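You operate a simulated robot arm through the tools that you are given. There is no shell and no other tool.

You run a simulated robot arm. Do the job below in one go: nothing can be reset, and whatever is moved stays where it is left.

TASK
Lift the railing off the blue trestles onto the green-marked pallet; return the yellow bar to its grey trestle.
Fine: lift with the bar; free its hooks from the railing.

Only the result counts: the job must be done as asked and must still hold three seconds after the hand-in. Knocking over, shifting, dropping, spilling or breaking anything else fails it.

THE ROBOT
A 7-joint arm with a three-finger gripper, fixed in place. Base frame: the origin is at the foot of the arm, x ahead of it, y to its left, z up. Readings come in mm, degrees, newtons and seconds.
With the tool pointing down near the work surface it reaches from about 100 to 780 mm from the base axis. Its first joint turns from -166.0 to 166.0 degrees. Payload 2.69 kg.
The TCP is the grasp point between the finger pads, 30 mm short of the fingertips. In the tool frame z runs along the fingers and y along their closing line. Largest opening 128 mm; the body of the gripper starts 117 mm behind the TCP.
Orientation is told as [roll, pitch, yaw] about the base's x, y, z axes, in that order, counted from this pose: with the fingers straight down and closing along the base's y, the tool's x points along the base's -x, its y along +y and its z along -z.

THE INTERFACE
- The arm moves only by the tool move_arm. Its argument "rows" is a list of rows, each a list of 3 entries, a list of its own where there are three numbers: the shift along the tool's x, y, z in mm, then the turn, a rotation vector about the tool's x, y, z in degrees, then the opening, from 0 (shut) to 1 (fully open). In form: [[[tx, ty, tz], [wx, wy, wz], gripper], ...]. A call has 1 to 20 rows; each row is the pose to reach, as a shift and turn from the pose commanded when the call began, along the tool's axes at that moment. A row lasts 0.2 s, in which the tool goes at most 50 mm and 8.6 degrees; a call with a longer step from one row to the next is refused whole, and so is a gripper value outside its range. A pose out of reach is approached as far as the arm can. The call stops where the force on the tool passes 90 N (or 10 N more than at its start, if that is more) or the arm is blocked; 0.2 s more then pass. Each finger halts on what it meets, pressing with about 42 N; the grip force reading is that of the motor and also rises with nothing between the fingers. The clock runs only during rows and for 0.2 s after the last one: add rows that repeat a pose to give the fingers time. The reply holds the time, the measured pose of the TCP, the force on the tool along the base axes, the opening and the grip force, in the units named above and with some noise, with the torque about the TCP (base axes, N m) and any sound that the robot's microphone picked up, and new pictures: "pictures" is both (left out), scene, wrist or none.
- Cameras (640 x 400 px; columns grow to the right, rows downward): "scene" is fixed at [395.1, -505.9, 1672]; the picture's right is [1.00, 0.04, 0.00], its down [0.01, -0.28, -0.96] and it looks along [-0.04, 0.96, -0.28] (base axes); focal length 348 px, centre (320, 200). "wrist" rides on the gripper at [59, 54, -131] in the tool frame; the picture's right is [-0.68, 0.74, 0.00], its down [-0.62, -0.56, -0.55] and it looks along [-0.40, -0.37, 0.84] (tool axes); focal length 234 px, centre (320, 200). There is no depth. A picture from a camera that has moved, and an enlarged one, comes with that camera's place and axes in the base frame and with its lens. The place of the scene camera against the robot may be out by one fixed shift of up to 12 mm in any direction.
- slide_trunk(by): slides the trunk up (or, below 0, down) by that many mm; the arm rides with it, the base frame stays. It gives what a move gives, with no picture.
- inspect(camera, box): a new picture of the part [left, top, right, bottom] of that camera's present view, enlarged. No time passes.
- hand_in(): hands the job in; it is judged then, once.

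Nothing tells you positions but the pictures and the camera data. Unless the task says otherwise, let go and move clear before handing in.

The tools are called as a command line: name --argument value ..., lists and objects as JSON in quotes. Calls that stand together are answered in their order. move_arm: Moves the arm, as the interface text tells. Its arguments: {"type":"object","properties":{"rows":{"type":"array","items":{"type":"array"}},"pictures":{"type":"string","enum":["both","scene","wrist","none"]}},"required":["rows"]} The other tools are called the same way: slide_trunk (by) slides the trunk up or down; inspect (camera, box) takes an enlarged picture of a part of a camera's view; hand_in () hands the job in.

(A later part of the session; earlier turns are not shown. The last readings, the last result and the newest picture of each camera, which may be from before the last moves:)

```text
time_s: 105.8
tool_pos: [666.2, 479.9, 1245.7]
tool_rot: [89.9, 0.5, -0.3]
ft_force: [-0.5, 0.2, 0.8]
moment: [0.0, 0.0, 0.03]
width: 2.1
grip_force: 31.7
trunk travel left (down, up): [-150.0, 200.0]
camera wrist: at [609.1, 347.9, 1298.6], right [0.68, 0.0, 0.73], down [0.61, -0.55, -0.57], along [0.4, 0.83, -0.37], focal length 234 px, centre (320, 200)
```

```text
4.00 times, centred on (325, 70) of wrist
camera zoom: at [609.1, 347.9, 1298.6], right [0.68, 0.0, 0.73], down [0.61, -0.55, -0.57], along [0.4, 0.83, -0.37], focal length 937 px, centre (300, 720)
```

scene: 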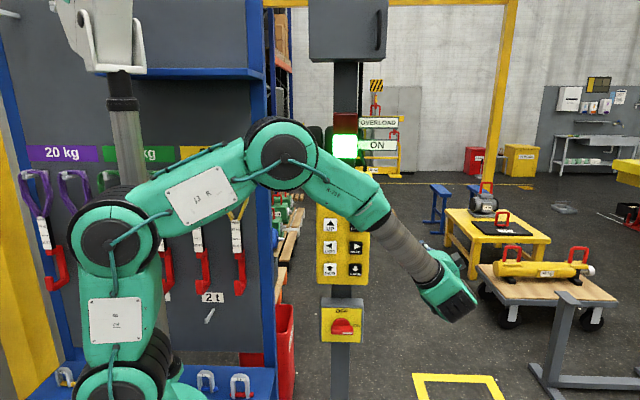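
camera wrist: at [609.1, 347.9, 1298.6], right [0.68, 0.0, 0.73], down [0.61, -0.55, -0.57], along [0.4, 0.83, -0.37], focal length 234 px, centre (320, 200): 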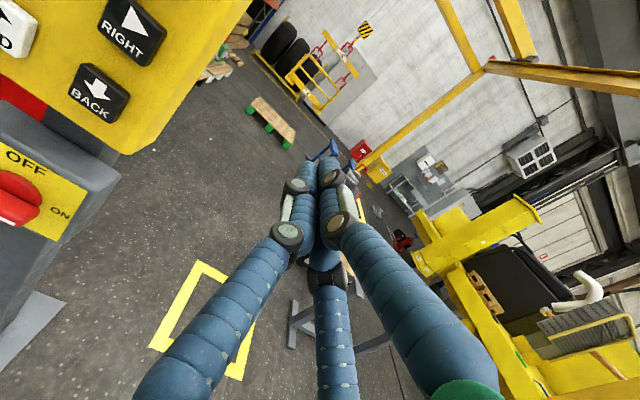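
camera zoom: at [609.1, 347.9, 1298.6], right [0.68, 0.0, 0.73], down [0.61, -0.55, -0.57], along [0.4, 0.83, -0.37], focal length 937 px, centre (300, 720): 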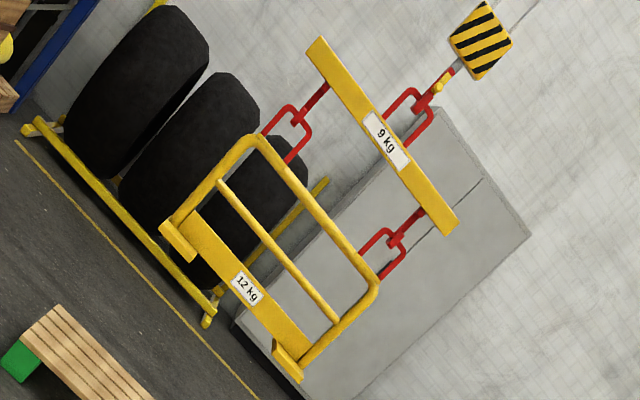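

The wrist view confirms the pallet at x≈460–1262. Now finer zooms on the railing's feet and handles from this angle and from the scene camera.

inspect --camera "wrist" --box '[284, 68, 332, 98]'

inspect --camera "wrist" --box '[312, 88, 360, 118]'

inspect --camera "wrist" --box '[304, 40, 368, 90]'

inspect --camera "scene" --box '[366, 100, 430, 190]'

inspect --camera "scene" --box '[380, 160, 410, 180]'

```text
13.33 times, centred on (308, 83) of wrist
camera zoom: at [609.1, 347.9, 1298.6], right [0.68, 0.0, 0.73], down [0.61, -0.55, -0.57], along [0.4, 0.83, -0.37], focal length 3122 px, centre (480, 1760)
```

zoom: 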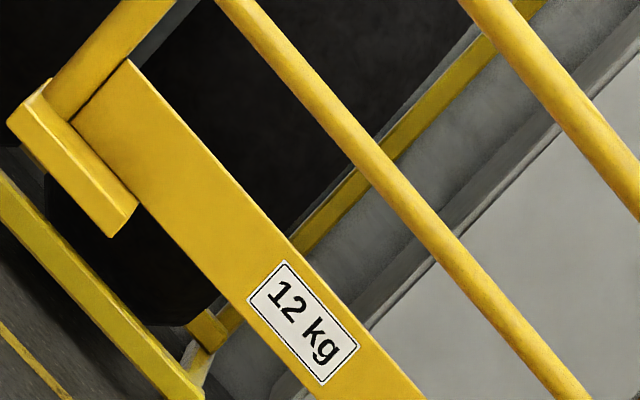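

```text
13.33 times, centred on (336, 103) of wrist
camera zoom: at [609.1, 347.9, 1298.6], right [0.68, 0.0, 0.73], down [0.61, -0.55, -0.57], along [0.4, 0.83, -0.37], focal length 3122 px, centre (107, 1493)
```

zoom: 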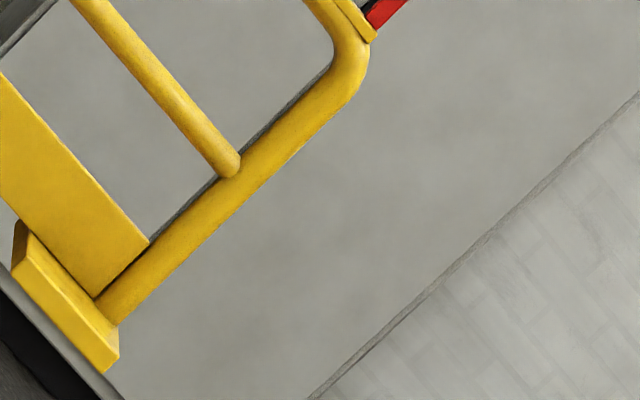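

```text
8.00 times, centred on (336, 65) of wrist
camera zoom: at [609.1, 347.9, 1298.6], right [0.68, 0.0, 0.73], down [0.61, -0.55, -0.57], along [0.4, 0.83, -0.37], focal length 1873 px, centre (192, 1280)
```

zoom: 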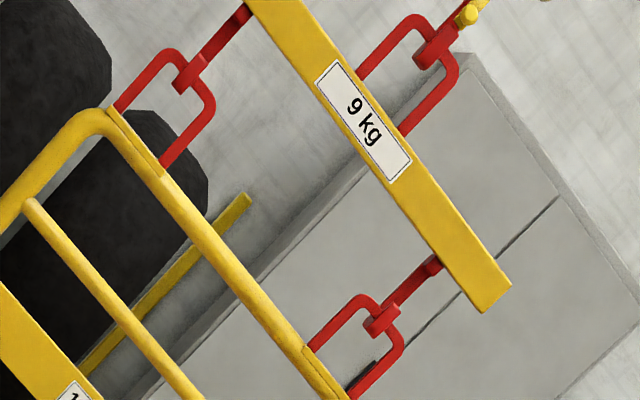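

```text
4.44 times, centred on (398, 145) of scene
camera zoom: at [395.1, -505.9, 1672.0], right [1.0, 0.04, 0.0], down [0.01, -0.28, -0.96], along [-0.04, 0.96, -0.28], focal length 1548 px, centre (-27, 444)
```

zoom: 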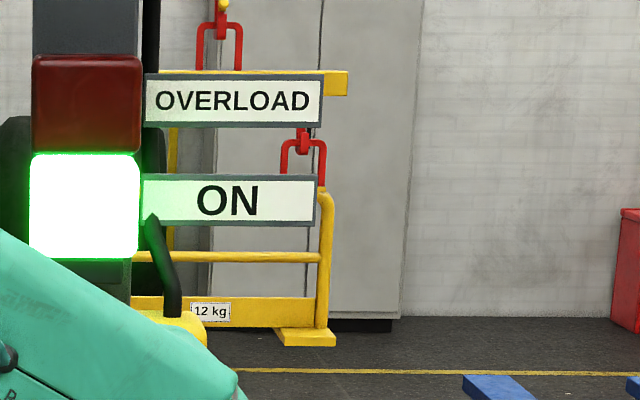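

```text
16.00 times, centred on (395, 170) of scene
camera zoom: at [395.1, -505.9, 1672.0], right [1.0, 0.04, 0.0], down [0.01, -0.28, -0.96], along [-0.04, 0.96, -0.28], focal length 5573 px, centre (-880, 680)
```

zoom: 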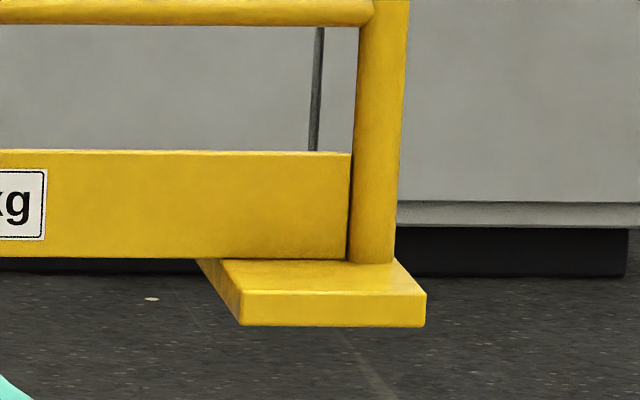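

The railing is about 718 mm wide on an 800 mm pallet, and its right foot is roughly 10 mm past the pallet's right edge. It should go about 50 mm more to the left; y has plenty of margin. Back to the LEFT button.

move_arm --rows '[[[40, -10, 0], [0, 0, 0], 0], [[80, -20, 0], [0, 0, 0], 0], [[120, -30, 0], [0, 0, 0], 0], [[160, -40, 0], [0, 0, 0], 0], [[200, -50, 0], [0, 0, 0], 0], [[240, -62, 20], [0, 0, 0], 0], [[280, -74, 50], [0, 0, 0], 0], [[280, -74, 90], [0, 0, 0], 0], [[280, -74, 113], [0, 0, 0], 0], [[280, -74, 121], [0, 0, 0], 0], [[280, -74, 124], [0, 0, 0], 0], [[280, -74, 129], [0, 0, 0], 0], [[280, -74, 129], [0, 0, 0], 0], [[280, -74, 129], [0, 0, 0], 0], [[280, -74, 129], [0, 0, 0], 0], [[280, -74, 113], [0, 0, 0], 0], [[280, -74, 113], [0, 0, 0], 0], [[280, -74, 113], [0, 0, 0], 0], [[280, -74, 113], [0, 0, 0], 0], [[280, -74, 113], [0, 0, 0], 0]]' --pictures "both"

inspect --camera "scene" --box '[366, 100, 430, 190]'

inspect --camera "scene" --box '[380, 160, 410, 180]'

```text
refused: row 7 steps farther than a row can; nothing moved
```

```text
4.44 times, centred on (398, 145) of scene
camera zoom: at [395.1, -505.9, 1672.0], right [1.0, 0.04, 0.0], down [0.01, -0.28, -0.96], along [-0.04, 0.96, -0.28], focal length 1548 px, centre (-27, 444)
```

zoom: 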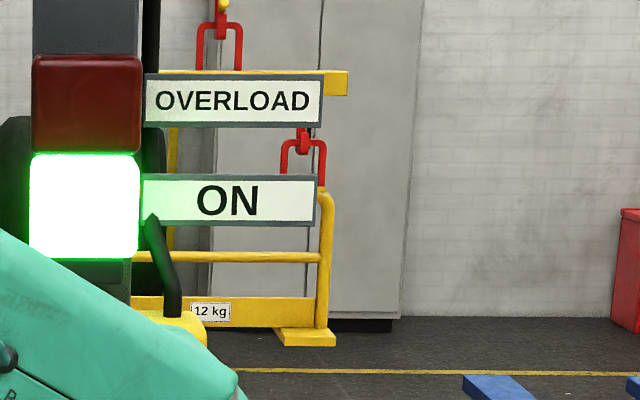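

```text
16.00 times, centred on (395, 170) of scene
camera zoom: at [395.1, -505.9, 1672.0], right [1.0, 0.04, 0.0], down [0.01, -0.28, -0.96], along [-0.04, 0.96, -0.28], focal length 5573 px, centre (-880, 680)
```

zoom: 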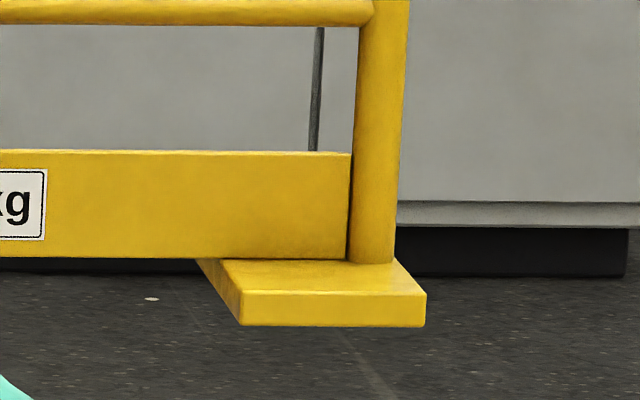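

That call was refused because one row stepped slightly too far, and nothing moved. I'll send the same return path with smaller steps, then press LEFT.

move_arm --rows '[[[40, -10, 0], [0, 0, 0], 0], [[80, -20, 0], [0, 0, 0], 0], [[120, -30, 0], [0, 0, 0], 0], [[160, -40, 10], [0, 0, 0], 0], [[200, -50, 30], [0, 0, 0], 0], [[240, -62, 50], [0, 0, 0], 0], [[275, -72, 75], [0, 0, 0], 0], [[280, -74, 100], [0, 0, 0], 0], [[280, -74, 113], [0, 0, 0], 0], [[280, -74, 121], [0, 0, 0], 0], [[280, -74, 124], [0, 0, 0], 0], [[280, -74, 129], [0, 0, 0], 0], [[280, -74, 129], [0, 0, 0], 0], [[280, -74, 129], [0, 0, 0], 0], [[280, -74, 129], [0, 0, 0], 0], [[280, -74, 113], [0, 0, 0], 0], [[280, -74, 113], [0, 0, 0], 0], [[280, -74, 113], [0, 0, 0], 0], [[280, -74, 113], [0, 0, 0], 0], [[280, -74, 113], [0, 0, 0], 0]]' --pictures "both"

inspect --camera "scene" --box '[366, 100, 430, 190]'

inspect --camera "scene" --box '[380, 160, 410, 180]'

```text
time_s: 110.0
tool_pos: [385.6, 593.6, 1172.3]
tool_rot: [90.0, 0.4, -0.3]
ft_force: [-0.3, 0.1, -0.3]
moment: [0.01, -0.01, -0.01]
width: 1.9
grip_force: 31.6
trunk travel left (down, up): [-150.0, 200.0]
camera wrist: at [329.1, 462.0, 1225.2], right [0.68, 0.0, 0.73], down [0.61, -0.55, -0.57], along [0.4, 0.83, -0.37], focal length 234 px, centre (320, 200)
```

scene: 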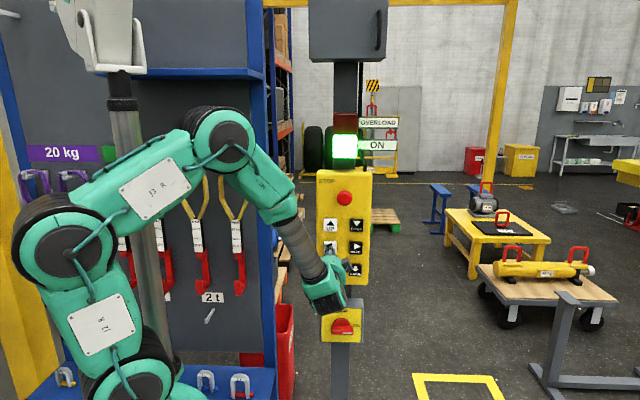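
wrist: 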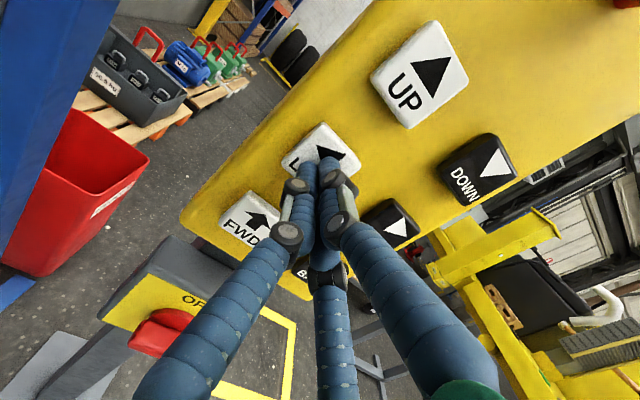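

```text
4.44 times, centred on (398, 145) of scene
camera zoom: at [395.1, -505.9, 1672.0], right [1.0, 0.04, 0.0], down [0.01, -0.28, -0.96], along [-0.04, 0.96, -0.28], focal length 1548 px, centre (-27, 444)
```

zoom: 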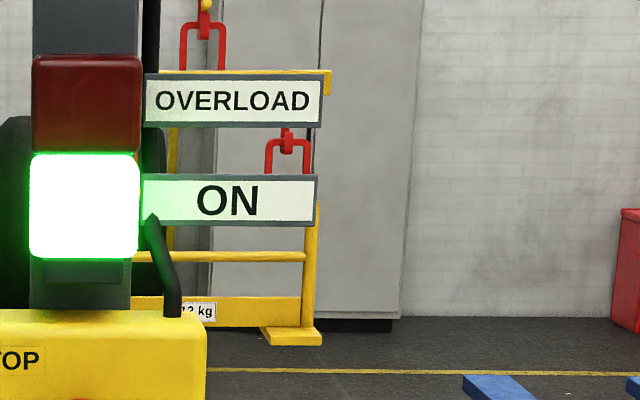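

```text
16.00 times, centred on (395, 170) of scene
camera zoom: at [395.1, -505.9, 1672.0], right [1.0, 0.04, 0.0], down [0.01, -0.28, -0.96], along [-0.04, 0.96, -0.28], focal length 5573 px, centre (-880, 680)
```

zoom: 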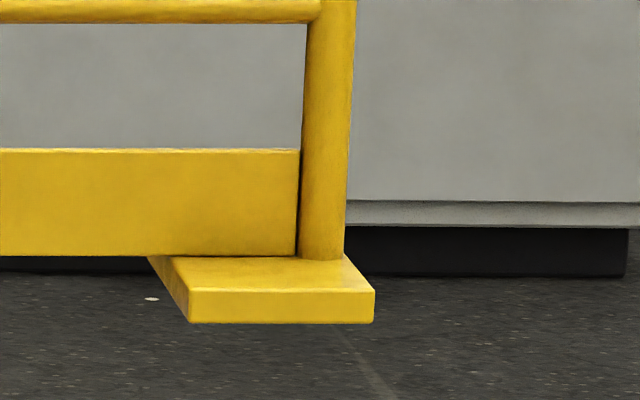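

The railing's right foot is now about 30 mm inside the pallet's right edge. Now DOWN in stages; total drop should be about 550 mm.

move_arm --rows '[[[0, 0, -16], [0, 0, 0], 0], [[-30, 29, -16], [0, 0, 0], 0], [[-60, 58, -16], [0, 0, 0], 0], [[-88, 85, -16], [0, 0, 0], 0], [[-88, 85, 0], [0, 0, 0], 0], [[-88, 85, 8], [0, 0, 0], 0], [[-88, 85, 11], [0, 0, 0], 0], [[-88, 85, 16], [0, 0, 0], 0], [[-88, 85, 16], [0, 0, 0], 0], [[-88, 85, 16], [0, 0, 0], 0], [[-88, 85, 16], [0, 0, 0], 0], [[-88, 85, 16], [0, 0, 0], 0], [[-88, 85, 16], [0, 0, 0], 0], [[-88, 85, 16], [0, 0, 0], 0], [[-88, 85, 16], [0, 0, 0], 0], [[-88, 85, 0], [0, 0, 0], 0], [[-88, 85, 0], [0, 0, 0], 0], [[-88, 85, 0], [0, 0, 0], 0], [[-88, 85, 0], [0, 0, 0], 0]]' --pictures "scene"

inspect --camera "scene" --box '[360, 140, 440, 240]'

```text
time_s: 114.0
tool_pos: [475.7, 591.6, 1257.6]
tool_rot: [90.0, 0.4, -0.2]
ft_force: [0.2, -0.6, -0.2]
moment: [0.01, 0.02, 0.01]
width: 2.0
grip_force: 31.7
trunk travel left (down, up): [-150.0, 200.0]
```

scene: 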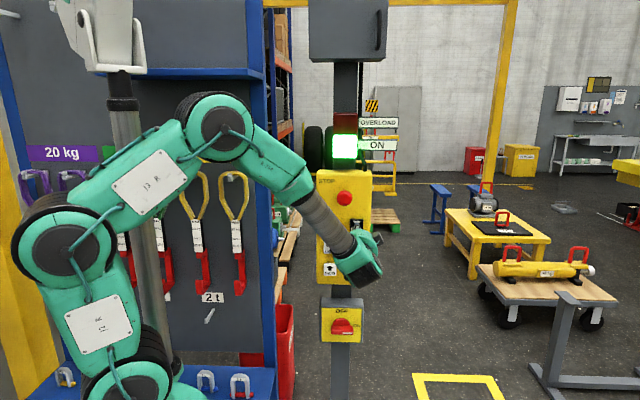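

```text
4.00 times, centred on (400, 190) of scene
camera zoom: at [395.1, -505.9, 1672.0], right [1.0, 0.04, 0.0], down [0.01, -0.28, -0.96], along [-0.04, 0.96, -0.28], focal length 1393 px, centre (0, 240)
```

zoom: 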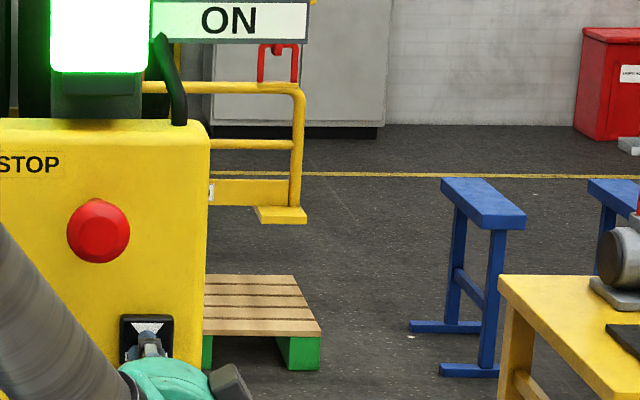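

It dropped about 250 mm and hangs straight. I'll lower another 200 mm or so, then approach slowly.

move_arm --rows '[[[0, 0, 8], [0, 0, 0], 0], [[0, 0, 11], [0, 0, 0], 0], [[0, 0, 16], [0, 0, 0], 0], [[0, 0, 16], [0, 0, 0], 0], [[0, 0, 16], [0, 0, 0], 0], [[0, 0, 16], [0, 0, 0], 0], [[0, 0, 16], [0, 0, 0], 0], [[0, 0, 16], [0, 0, 0], 0], [[0, 0, 0], [0, 0, 0], 0], [[0, 0, 0], [0, 0, 0], 0], [[0, 0, 0], [0, 0, 0], 0], [[0, 0, 0], [0, 0, 0], 0]]' --pictures "none"

inspect --camera "scene" --box '[360, 140, 440, 240]'

```text
time_s: 116.6
tool_pos: [474.8, 593.4, 1255.1]
tool_rot: [90.1, 0.4, -0.2]
ft_force: [0.1, 0.7, -0.2]
moment: [-0.02, -0.01, 0.02]
width: 2.3
grip_force: 31.4
trunk travel left (down, up): [-150.0, 200.0]
```

```text
4.00 times, centred on (400, 190) of scene
camera zoom: at [395.1, -505.9, 1672.0], right [1.0, 0.04, 0.0], down [0.01, -0.28, -0.96], along [-0.04, 0.96, -0.28], focal length 1393 px, centre (0, 240)
```

zoom: 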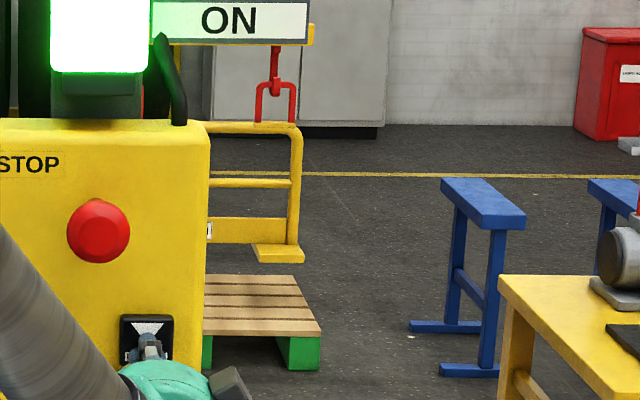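

The foot hangs above the pallet with about 170 mm to go. It looks well inside the deck; I'll lower about 100 mm more and then check alignment closely.

move_arm --rows '[[[0, 0, 8], [0, 0, 0], 0], [[0, 0, 11], [0, 0, 0], 0], [[0, 0, 16], [0, 0, 0], 0], [[0, 0, 16], [0, 0, 0], 0], [[0, 0, 16], [0, 0, 0], 0], [[0, 0, 16], [0, 0, 0], 0], [[0, 0, 16], [0, 0, 0], 0], [[0, 0, 0], [0, 0, 0], 0], [[0, 0, 0], [0, 0, 0], 0], [[0, 0, 0], [0, 0, 0], 0], [[0, 0, 0], [0, 0, 0], 0]]' --pictures "none"

inspect --camera "scene" --box '[366, 190, 414, 235]'

```text
time_s: 119.0
tool_pos: [474.4, 592.4, 1255.8]
tool_rot: [90.1, 0.4, -0.2]
ft_force: [0.3, 0.5, -0.4]
moment: [0.01, 0.0, -0.01]
width: 2.2
grip_force: 31.4
trunk travel left (down, up): [-150.0, 200.0]
```

```text
8.89 times, centred on (390, 212) of scene
camera zoom: at [395.1, -505.9, 1672.0], right [1.0, 0.04, 0.0], down [0.01, -0.28, -0.96], along [-0.04, 0.96, -0.28], focal length 3096 px, centre (-302, 89)
```

zoom: 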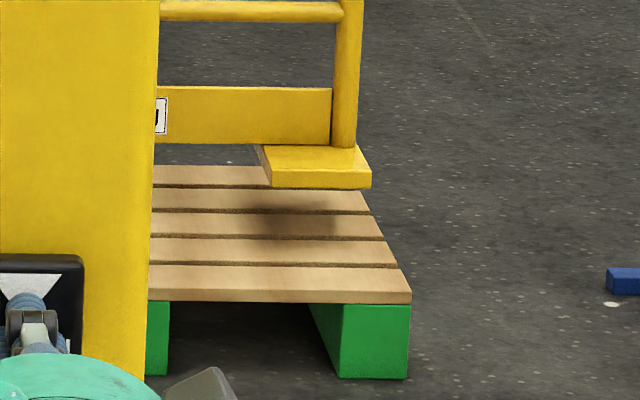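

The foot is about 90 mm above the deck and will land about 38 mm inside the right edge and mid-depth. I'll continue down gently.

move_arm --rows '[[[0, 0, 8], [0, 0, 0], 0], [[0, 0, 11], [0, 0, 0], 0], [[0, 0, 16], [0, 0, 0], 0], [[0, 0, 16], [0, 0, 0], 0], [[0, 0, 16], [0, 0, 0], 0], [[0, 0, 0], [0, 0, 0], 0], [[0, 0, 0], [0, 0, 0], 0], [[0, 0, 0], [0, 0, 0], 0]]' --pictures "none"

inspect --camera "scene" --box '[366, 190, 414, 235]'

```text
time_s: 120.8
tool_pos: [475.9, 592.6, 1256.9]
tool_rot: [90.0, 0.4, -0.2]
ft_force: [0.5, -0.4, 0.1]
moment: [-0.01, -0.02, -0.01]
width: 2.1
grip_force: 31.6
trunk travel left (down, up): [-150.0, 200.0]
```

```text
8.89 times, centred on (390, 212) of scene
camera zoom: at [395.1, -505.9, 1672.0], right [1.0, 0.04, 0.0], down [0.01, -0.28, -0.96], along [-0.04, 0.96, -0.28], focal length 3096 px, centre (-302, 89)
```

zoom: 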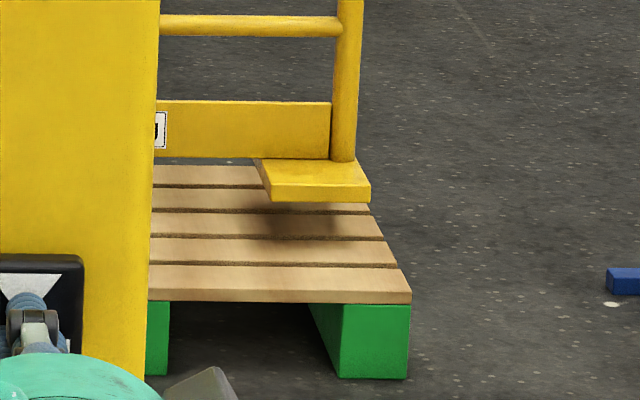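

About 20 mm lower. Next step is about 45 mm.

move_arm --rows '[[[0, 0, 8], [0, 0, 0], 0], [[0, 0, 11], [0, 0, 0], 0], [[0, 0, 16], [0, 0, 0], 0], [[0, 0, 16], [0, 0, 0], 0], [[0, 0, 16], [0, 0, 0], 0], [[0, 0, 16], [0, 0, 0], 0], [[0, 0, 0], [0, 0, 0], 0], [[0, 0, 0], [0, 0, 0], 0], [[0, 0, 0], [0, 0, 0], 0]]' --pictures "none"

inspect --camera "scene" --box '[366, 190, 414, 235]'

```text
time_s: 122.8
tool_pos: [475.0, 591.4, 1257.2]
tool_rot: [90.0, 0.4, -0.2]
ft_force: [0.5, -0.7, -0.8]
moment: [-0.01, 0.01, -0.02]
width: 1.9
grip_force: 31.7
trunk travel left (down, up): [-150.0, 200.0]
```

```text
8.89 times, centred on (390, 212) of scene
camera zoom: at [395.1, -505.9, 1672.0], right [1.0, 0.04, 0.0], down [0.01, -0.28, -0.96], along [-0.04, 0.96, -0.28], focal length 3096 px, centre (-302, 89)
```

zoom: 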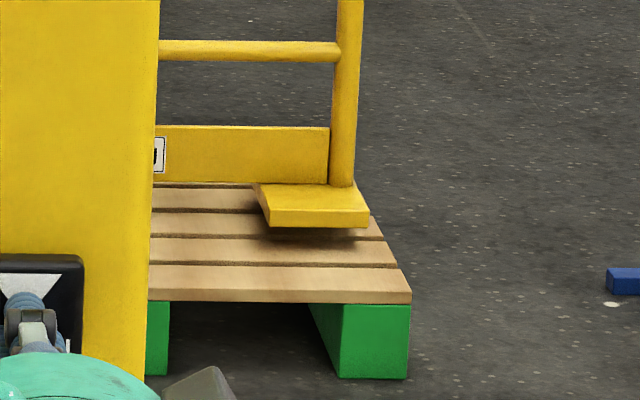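

Nearly down, with the shadow closing on the foot. Now only slow jogs.

move_arm --rows '[[[0, 0, 7], [0, 0, 0], 0], [[0, 0, 10.5], [0, 0, 0], 0], [[0, 0, 10.5], [0, 0, 0], 0], [[0, 0, 10.5], [0, 0, 0], 0], [[0, 0, 0], [0, 0, 0], 0], [[0, 0, 0], [0, 0, 0], 0]]' --pictures "none"

inspect --camera "scene" --box '[366, 190, 414, 235]'

inspect --camera "scene" --box '[366, 130, 414, 180]'

```text
time_s: 124.2
tool_pos: [473.4, 592.6, 1256.2]
tool_rot: [90.0, 0.3, -0.1]
ft_force: [0.6, -0.2, -0.5]
moment: [-0.02, 0.03, 0.01]
width: 2.2
grip_force: 30.9
trunk travel left (down, up): [-150.0, 200.0]
```

```text
8.89 times, centred on (390, 212) of scene
camera zoom: at [395.1, -505.9, 1672.0], right [1.0, 0.04, 0.0], down [0.01, -0.28, -0.96], along [-0.04, 0.96, -0.28], focal length 3096 px, centre (-302, 89)
```

zoom: 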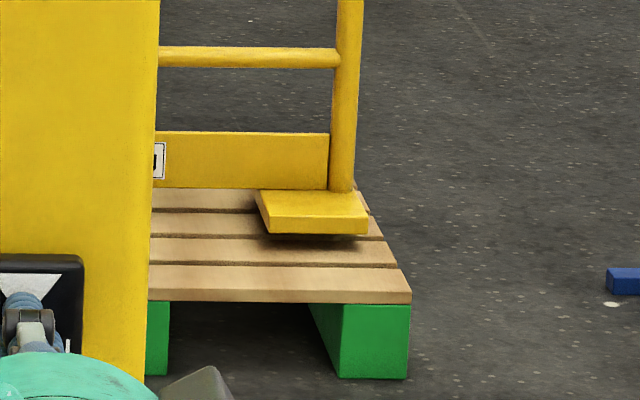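

```text
8.00 times, centred on (390, 155) of scene
camera zoom: at [395.1, -505.9, 1672.0], right [1.0, 0.04, 0.0], down [0.01, -0.28, -0.96], along [-0.04, 0.96, -0.28], focal length 2786 px, centre (-240, 560)
```

zoom: 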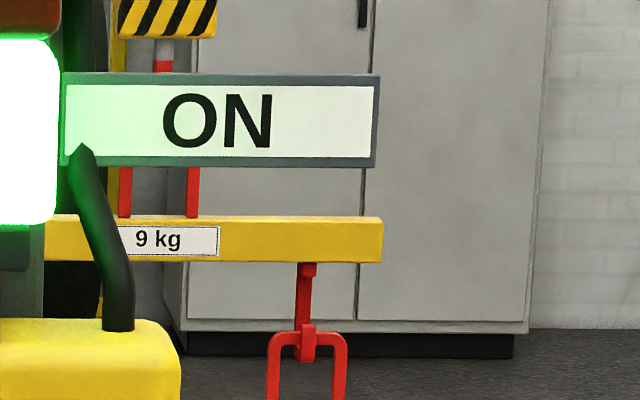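

Another slow jog; I expect touchdown soon.

move_arm --rows '[[[0, 0, 7], [0, 0, 0], 0], [[0, 0, 10.5], [0, 0, 0], 0], [[0, 0, 10.5], [0, 0, 0], 0], [[0, 0, 10.5], [0, 0, 0], 0], [[0, 0, 10.5], [0, 0, 0], 0], [[0, 0, 0], [0, 0, 0], 0], [[0, 0, 0], [0, 0, 0], 0]]' --pictures "none"

inspect --camera "scene" --box '[366, 190, 414, 235]'

inspect --camera "scene" --box '[380, 158, 404, 178]'

```text
time_s: 125.8
tool_pos: [474.0, 592.9, 1256.4]
tool_rot: [90.0, 0.4, -0.2]
ft_force: [0.3, -0.1, -1.6]
moment: [-0.01, 0.02, 0.0]
width: 2.4
grip_force: 31.5
trunk travel left (down, up): [-150.0, 200.0]
```

```text
8.89 times, centred on (390, 212) of scene
camera zoom: at [395.1, -505.9, 1672.0], right [1.0, 0.04, 0.0], down [0.01, -0.28, -0.96], along [-0.04, 0.96, -0.28], focal length 3096 px, centre (-302, 89)
```

zoom: 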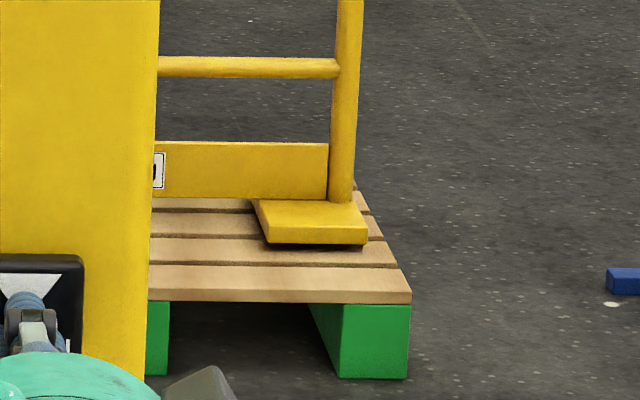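

```text
16.00 times, centred on (392, 168) of scene
camera zoom: at [395.1, -505.9, 1672.0], right [1.0, 0.04, 0.0], down [0.01, -0.28, -0.96], along [-0.04, 0.96, -0.28], focal length 5573 px, centre (-832, 712)
```

zoom: 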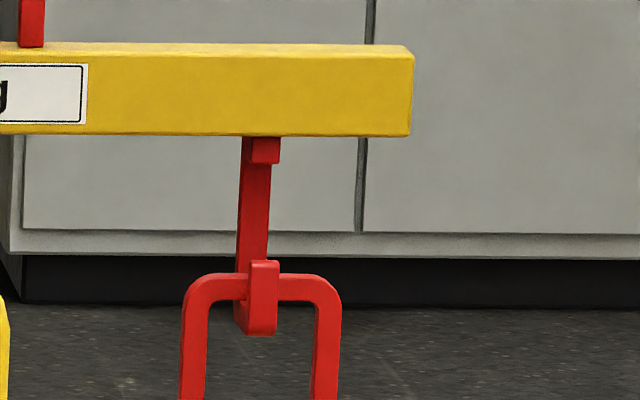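

The foot is within a few millimetres of the deck. One more slow jog and I'll look for the hook slackening relative to the crossbar.

move_arm --rows '[[[0, 0, 7], [0, 0, 0], 0], [[0, 0, 10.5], [0, 0, 0], 0], [[0, 0, 10.5], [0, 0, 0], 0], [[0, 0, 10.5], [0, 0, 0], 0], [[0, 0, 10.5], [0, 0, 0], 0], [[0, 0, 0], [0, 0, 0], 0], [[0, 0, 0], [0, 0, 0], 0]]' --pictures "none"

inspect --camera "scene" --box '[366, 190, 414, 235]'

inspect --camera "scene" --box '[380, 158, 404, 178]'

```text
time_s: 127.4
tool_pos: [474.3, 592.7, 1255.5]
tool_rot: [90.0, 0.4, -0.2]
ft_force: [0.7, -0.1, 0.1]
moment: [-0.02, 0.01, -0.03]
width: 2.3
grip_force: 31.2
trunk travel left (down, up): [-150.0, 200.0]
```

```text
8.89 times, centred on (390, 212) of scene
camera zoom: at [395.1, -505.9, 1672.0], right [1.0, 0.04, 0.0], down [0.01, -0.28, -0.96], along [-0.04, 0.96, -0.28], focal length 3096 px, centre (-302, 89)
```

zoom: 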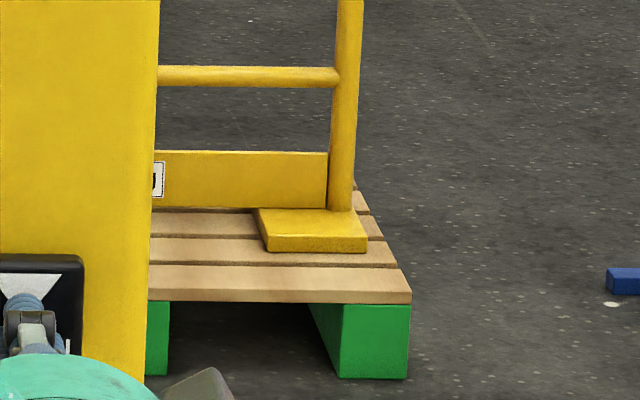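

```text
16.00 times, centred on (392, 168) of scene
camera zoom: at [395.1, -505.9, 1672.0], right [1.0, 0.04, 0.0], down [0.01, -0.28, -0.96], along [-0.04, 0.96, -0.28], focal length 5573 px, centre (-832, 712)
```

zoom: 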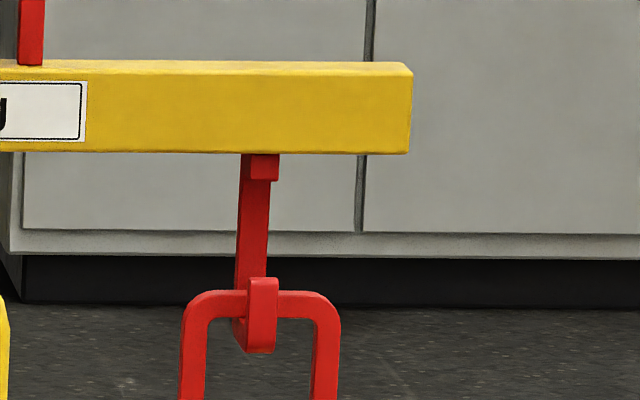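

It looks landed now, with no shadow gap. Another slow DOWN jog should show the hook dropping relative to the crossbar.

move_arm --rows '[[[0, 0, 7], [0, 0, 0], 0], [[0, 0, 10.5], [0, 0, 0], 0], [[0, 0, 10.5], [0, 0, 0], 0], [[0, 0, 10.5], [0, 0, 0], 0], [[0, 0, 10.5], [0, 0, 0], 0], [[0, 0, 0], [0, 0, 0], 0], [[0, 0, 0], [0, 0, 0], 0]]' --pictures "none"

inspect --camera "scene" --box '[366, 190, 414, 235]'

inspect --camera "scene" --box '[380, 158, 404, 178]'

```text
time_s: 129.0
tool_pos: [473.3, 593.5, 1255.1]
tool_rot: [89.9, 0.4, -0.1]
ft_force: [0.0, 0.1, -0.7]
moment: [-0.03, -0.02, 0.05]
width: 2.0
grip_force: 31.5
trunk travel left (down, up): [-150.0, 200.0]
```

```text
8.89 times, centred on (390, 212) of scene
camera zoom: at [395.1, -505.9, 1672.0], right [1.0, 0.04, 0.0], down [0.01, -0.28, -0.96], along [-0.04, 0.96, -0.28], focal length 3096 px, centre (-302, 89)
```

zoom: 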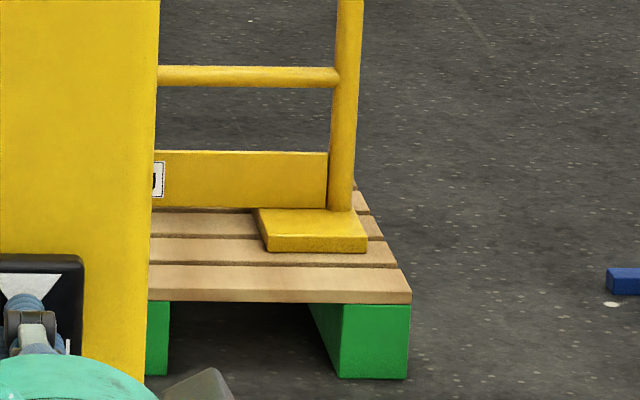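

```text
16.00 times, centred on (392, 168) of scene
camera zoom: at [395.1, -505.9, 1672.0], right [1.0, 0.04, 0.0], down [0.01, -0.28, -0.96], along [-0.04, 0.96, -0.28], focal length 5573 px, centre (-832, 712)
```

zoom: 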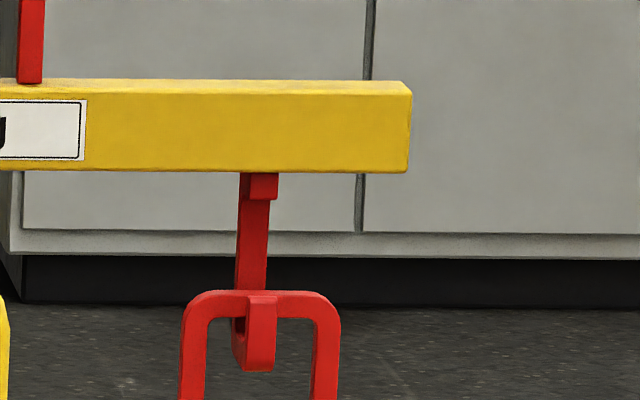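

Confirmed: the railing stands on the pallet and the hooks are sinking free of the crossbars. They need about 48 mm more so the tips clear below the crossbars.

move_arm --rows '[[[0, 0, 7], [0, 0, 0], 0], [[0, 0, 10.5], [0, 0, 0], 0], [[0, 0, 10.5], [0, 0, 0], 0], [[0, 0, 10.5], [0, 0, 0], 0], [[0, 0, 10.5], [0, 0, 0], 0], [[0, 0, 10.5], [0, 0, 0], 0], [[0, 0, 10.5], [0, 0, 0], 0], [[0, 0, 10.5], [0, 0, 0], 0], [[0, 0, 10.5], [0, 0, 0], 0], [[0, 0, 0], [0, 0, 0], 0], [[0, 0, 0], [0, 0, 0], 0]]' --pictures "none"

inspect --camera "scene" --box '[380, 160, 404, 185]'

```text
time_s: 131.4
tool_pos: [472.7, 591.9, 1256.6]
tool_rot: [90.0, 0.4, -0.1]
ft_force: [-0.1, 0.1, 0.1]
moment: [-0.03, 0.0, -0.03]
width: 2.2
grip_force: 31.7
trunk travel left (down, up): [-150.0, 200.0]
```

```text
16.00 times, centred on (392, 172) of scene
camera zoom: at [395.1, -505.9, 1672.0], right [1.0, 0.04, 0.0], down [0.01, -0.28, -0.96], along [-0.04, 0.96, -0.28], focal length 5573 px, centre (-832, 640)
```

zoom: 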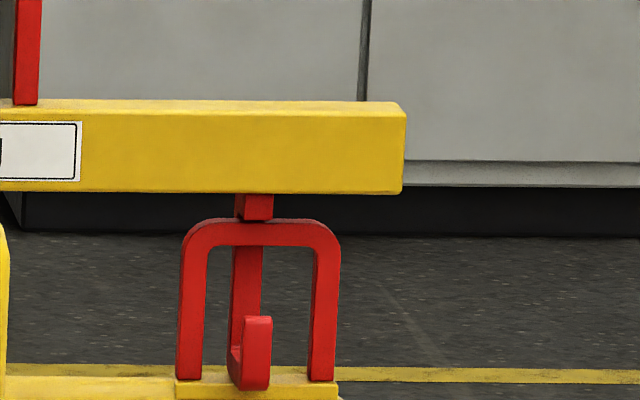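

That dropped further than planned, so the hook bottoms are close to the handle base plates. The railing hasn't shifted. I'll raise the bar about 25 mm to centre the gap.

move_arm --rows '[[[0, 0, -16], [0, 0, 0], 0], [[44, 0, -16], [0, 0, 0], 0], [[88, 0, -16], [0, 0, 0], 0], [[88, 0, 0], [0, 0, 0], 0], [[88, 0, 7], [0, 0, 0], 0], [[88, 0, 10.5], [0, 0, 0], 0], [[88, 0, 10.5], [0, 0, 0], 0], [[88, 0, 10.5], [0, 0, 0], 0], [[88, 0, 10.5], [0, 0, 0], 0], [[88, 0, 0], [0, 0, 0], 0], [[88, 0, 0], [0, 0, 0], 0]]' --pictures "both"

inspect --camera "scene" --box '[380, 160, 404, 185]'

```text
time_s: 133.8
tool_pos: [385.9, 592.6, 1258.9]
tool_rot: [90.0, 0.4, -0.2]
ft_force: [-0.4, 0.5, 0.8]
moment: [-0.02, 0.03, -0.06]
width: 2.1
grip_force: 31.7
trunk travel left (down, up): [-150.0, 200.0]
camera wrist: at [328.8, 461.6, 1311.5], right [0.68, 0.0, 0.73], down [0.61, -0.55, -0.57], along [0.4, 0.83, -0.37], focal length 234 px, centre (320, 200)
```

scene: 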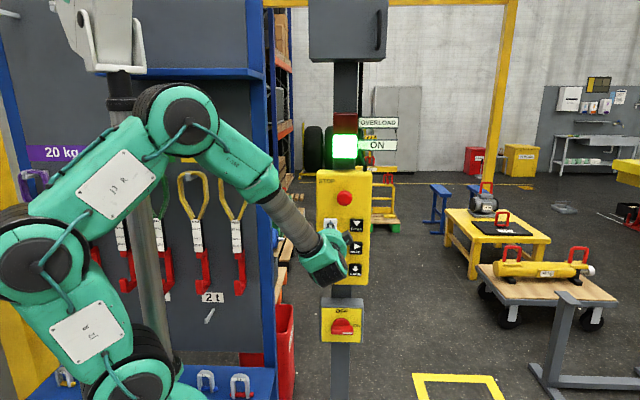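
wrist: 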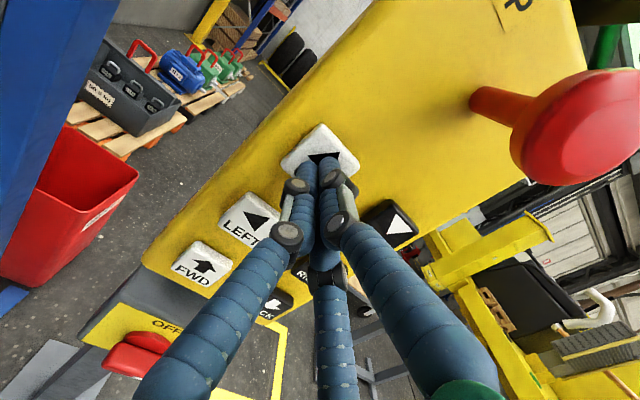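

```text
16.00 times, centred on (392, 172) of scene
camera zoom: at [395.1, -505.9, 1672.0], right [1.0, 0.04, 0.0], down [0.01, -0.28, -0.96], along [-0.04, 0.96, -0.28], focal length 5573 px, centre (-832, 640)
```

zoom: 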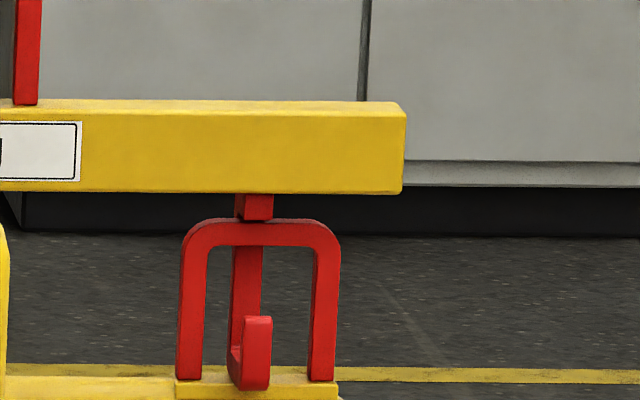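

The bar did not move, which means it was resting on the railing with slack in the rope, and the UP press only took up slack. Let me look at the crane hook and link.

inspect --camera "scene" --box '[360, 110, 424, 190]'

inspect --camera "scene" --box '[364, 140, 388, 165]'

```text
5.00 times, centred on (392, 150) of scene
camera zoom: at [395.1, -505.9, 1672.0], right [1.0, 0.04, 0.0], down [0.01, -0.28, -0.96], along [-0.04, 0.96, -0.28], focal length 1742 px, centre (-40, 450)
```

zoom: 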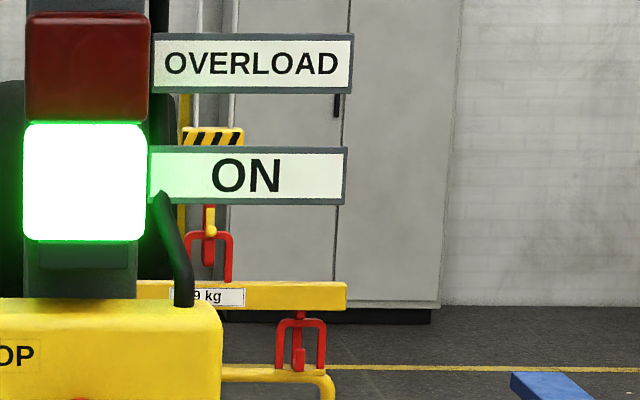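

```text
16.00 times, centred on (376, 152) of scene
camera zoom: at [395.1, -505.9, 1672.0], right [1.0, 0.04, 0.0], down [0.01, -0.28, -0.96], along [-0.04, 0.96, -0.28], focal length 5573 px, centre (-576, 960)
```

zoom: 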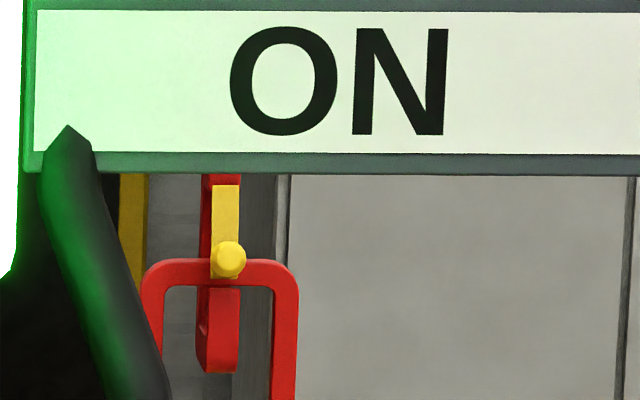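

The rope is slack by about 50 mm: the crane hook hangs lower inside the link, with the yellow latch closed and the bar still upright. I'll take up the slack slowly.

move_arm --rows '[[[0, 0, 7], [0, 0, 0], 0], [[0, 0, 10.5], [0, 0, 0], 0], [[0, 0, 10.5], [0, 0, 0], 0], [[0, 0, 10.5], [0, 0, 0], 0], [[0, 0, 10.5], [0, 0, 0], 0], [[0, 0, 10.5], [0, 0, 0], 0], [[0, 0, 0], [0, 0, 0], 0], [[0, 0, 0], [0, 0, 0], 0]]' --pictures "none"

inspect --camera "scene" --box '[364, 140, 388, 165]'

inspect --camera "scene" --box '[380, 160, 404, 185]'

```text
time_s: 135.6
tool_pos: [387.9, 592.7, 1256.1]
tool_rot: [90.0, 0.4, -0.2]
ft_force: [-0.4, -0.4, 0.4]
moment: [-0.04, -0.01, 0.01]
width: 2.0
grip_force: 31.5
trunk travel left (down, up): [-150.0, 200.0]
```

```text
16.00 times, centred on (376, 152) of scene
camera zoom: at [395.1, -505.9, 1672.0], right [1.0, 0.04, 0.0], down [0.01, -0.28, -0.96], along [-0.04, 0.96, -0.28], focal length 5573 px, centre (-576, 960)
```

zoom: 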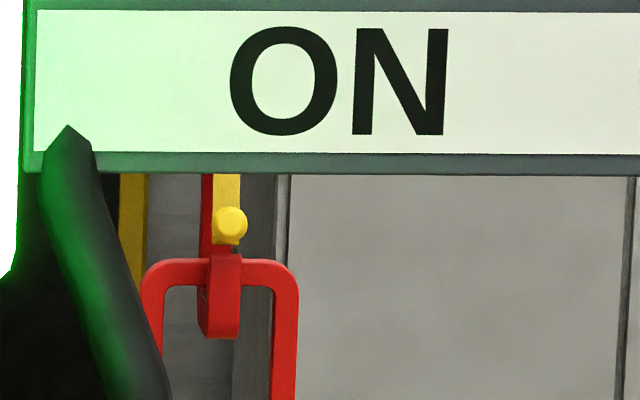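

```text
16.00 times, centred on (392, 172) of scene
camera zoom: at [395.1, -505.9, 1672.0], right [1.0, 0.04, 0.0], down [0.01, -0.28, -0.96], along [-0.04, 0.96, -0.28], focal length 5573 px, centre (-832, 640)
```

zoom: 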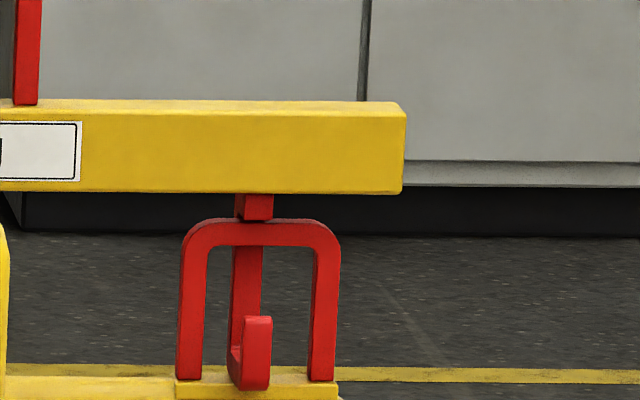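

About 28 mm of slack taken up; roughly 25 mm remain before the bar lifts. Another slow jog.

move_arm --rows '[[[0, 0, 7], [0, 0, 0], 0], [[0, 0, 10.5], [0, 0, 0], 0], [[0, 0, 10.5], [0, 0, 0], 0], [[0, 0, 10.5], [0, 0, 0], 0], [[0, 0, 10.5], [0, 0, 0], 0], [[0, 0, 10.5], [0, 0, 0], 0], [[0, 0, 0], [0, 0, 0], 0], [[0, 0, 0], [0, 0, 0], 0]]' --pictures "none"

inspect --camera "scene" --box '[364, 140, 388, 165]'

inspect --camera "scene" --box '[380, 160, 404, 185]'

```text
time_s: 137.4
tool_pos: [385.0, 594.2, 1257.6]
tool_rot: [90.0, 0.4, -0.2]
ft_force: [-0.2, -0.3, -0.2]
moment: [-0.07, 0.01, 0.0]
width: 1.9
grip_force: 31.7
trunk travel left (down, up): [-150.0, 200.0]
```

```text
16.00 times, centred on (376, 152) of scene
camera zoom: at [395.1, -505.9, 1672.0], right [1.0, 0.04, 0.0], down [0.01, -0.28, -0.96], along [-0.04, 0.96, -0.28], focal length 5573 px, centre (-576, 960)
```

zoom: 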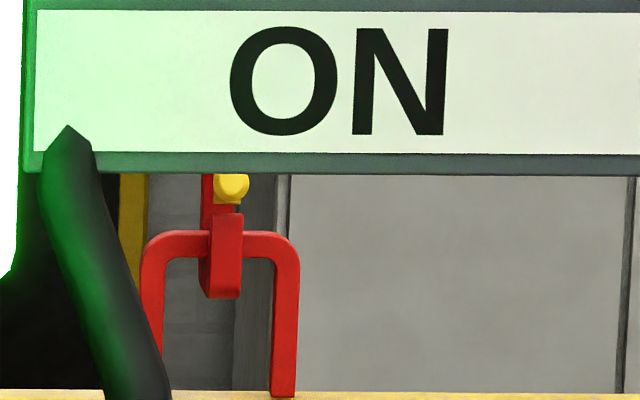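

```text
16.00 times, centred on (392, 172) of scene
camera zoom: at [395.1, -505.9, 1672.0], right [1.0, 0.04, 0.0], down [0.01, -0.28, -0.96], along [-0.04, 0.96, -0.28], focal length 5573 px, centre (-832, 640)
```

zoom: 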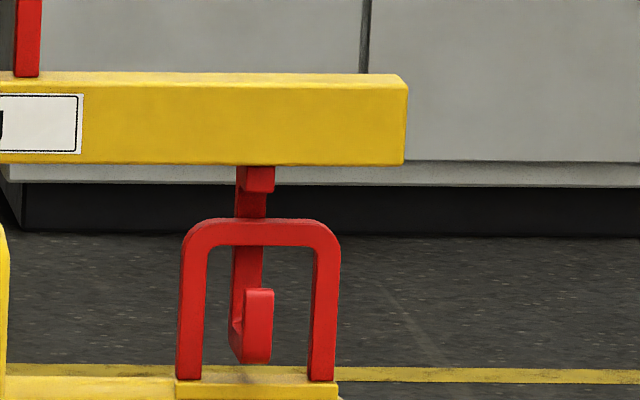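

The bar is lifted 22 mm off the plate, and the tips have about 26 mm clearance under the crossbars. Now a slow FWD so the hooks leave the handles backwards.

move_arm --rows '[[[0, 0, -16], [0, 0, 0], 0], [[0, -43, -16], [0, 0, 0], 0], [[0, -86, -16], [0, 0, 0], 0], [[0, -129, -16], [0, 0, 0], 0], [[0, -171, -16], [0, 0, 0], 0], [[0, -171, 0], [0, 0, 0], 0], [[0, -171, 7], [0, 0, 0], 0], [[0, -171, 10.5], [0, 0, 0], 0], [[0, -171, 10.5], [0, 0, 0], 0], [[0, -171, 10.5], [0, 0, 0], 0], [[0, -171, 10.5], [0, 0, 0], 0], [[0, -171, 10.5], [0, 0, 0], 0], [[0, -171, 0], [0, 0, 0], 0], [[0, -171, 0], [0, 0, 0], 0], [[0, -171, 0], [0, 0, 0], 0]]' --pictures "none"

inspect --camera "scene" --box '[380, 160, 404, 185]'

```text
time_s: 140.6
tool_pos: [385.0, 592.8, 1087.6]
tool_rot: [89.9, 0.4, -0.1]
ft_force: [-0.1, -0.5, 0.3]
moment: [-0.02, 0.01, 0.0]
width: 2.2
grip_force: 31.0
trunk travel left (down, up): [-150.0, 200.0]
```

```text
16.00 times, centred on (392, 172) of scene
camera zoom: at [395.1, -505.9, 1672.0], right [1.0, 0.04, 0.0], down [0.01, -0.28, -0.96], along [-0.04, 0.96, -0.28], focal length 5573 px, centre (-832, 640)
```

zoom: 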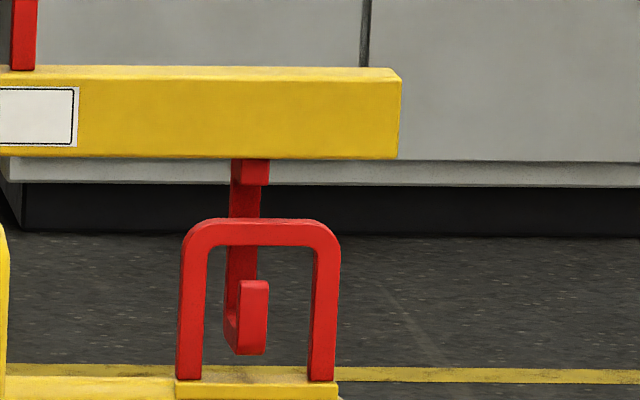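

The hook moved back about 27 mm and the railing stays put. Continuing slowly.

move_arm --rows '[[[0, 0, 7], [0, 0, 0], 0], [[0, 0, 10.5], [0, 0, 0], 0], [[0, 0, 10.5], [0, 0, 0], 0], [[0, 0, 10.5], [0, 0, 0], 0], [[0, 0, 10.5], [0, 0, 0], 0], [[0, 0, 10.5], [0, 0, 0], 0], [[0, 0, 10.5], [0, 0, 0], 0], [[0, 0, 10.5], [0, 0, 0], 0], [[0, 0, 0], [0, 0, 0], 0], [[0, 0, 0], [0, 0, 0], 0], [[0, 0, 0], [0, 0, 0], 0]]' --pictures "none"

inspect --camera "scene" --box '[380, 160, 404, 185]'

```text
time_s: 143.0
tool_pos: [385.8, 592.0, 1086.6]
tool_rot: [90.1, 0.4, -0.3]
ft_force: [-1.0, 0.0, -0.8]
moment: [0.01, 0.02, 0.02]
width: 1.9
grip_force: 31.0
trunk travel left (down, up): [-150.0, 200.0]
```

```text
16.00 times, centred on (392, 172) of scene
camera zoom: at [395.1, -505.9, 1672.0], right [1.0, 0.04, 0.0], down [0.01, -0.28, -0.96], along [-0.04, 0.96, -0.28], focal length 5573 px, centre (-832, 640)
```

zoom: 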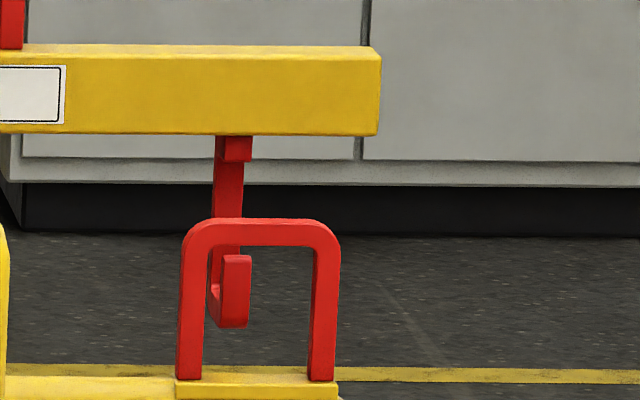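

The hook tips are now about 70 mm behind the handles and free. I'll go to UP and raise the bar, slowly at first, then faster.

move_arm --rows '[[[0, 0, -16], [0, 0, 0], 0], [[0, 43, -16], [0, 0, 0], 0], [[0, 86, -16], [0, 0, 0], 0], [[0, 129, -16], [0, 0, 0], 0], [[0, 171, -16], [0, 0, 0], 0], [[0, 171, 0], [0, 0, 0], 0], [[0, 171, 7], [0, 0, 0], 0], [[0, 171, 10.5], [0, 0, 0], 0], [[0, 171, 10.5], [0, 0, 0], 0], [[0, 171, 10.5], [0, 0, 0], 0], [[0, 171, 10.5], [0, 0, 0], 0], [[0, 171, 10.5], [0, 0, 0], 0], [[0, 171, 0], [0, 0, 0], 0], [[0, 171, 0], [0, 0, 0], 0]]' --pictures "none"

inspect --camera "scene" --box '[380, 160, 404, 185]'

inspect --camera "scene" --box '[366, 190, 414, 235]'

```text
time_s: 146.0
tool_pos: [388.1, 592.7, 1257.9]
tool_rot: [90.1, 0.5, -0.2]
ft_force: [0.3, -0.2, 0.6]
moment: [-0.02, -0.02, -0.02]
width: 2.0
grip_force: 31.5
trunk travel left (down, up): [-150.0, 200.0]
```

```text
16.00 times, centred on (392, 172) of scene
camera zoom: at [395.1, -505.9, 1672.0], right [1.0, 0.04, 0.0], down [0.01, -0.28, -0.96], along [-0.04, 0.96, -0.28], focal length 5573 px, centre (-832, 640)
```

zoom: 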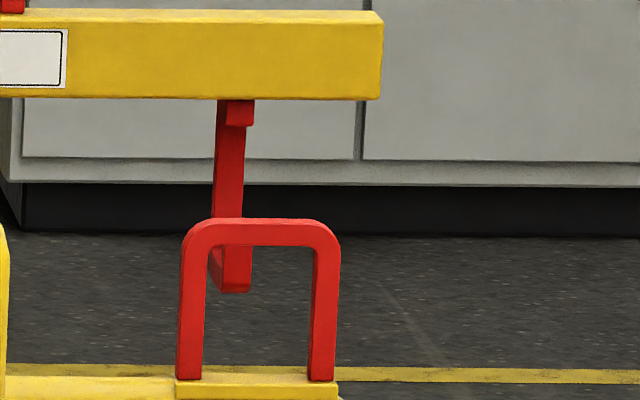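

```text
8.89 times, centred on (390, 212) of scene
camera zoom: at [395.1, -505.9, 1672.0], right [1.0, 0.04, 0.0], down [0.01, -0.28, -0.96], along [-0.04, 0.96, -0.28], focal length 3096 px, centre (-302, 89)
```

zoom: 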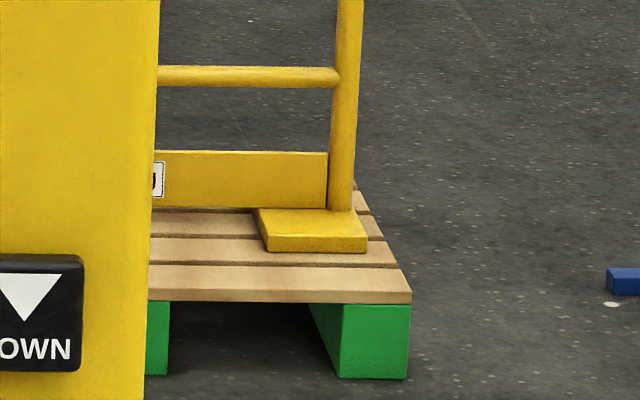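

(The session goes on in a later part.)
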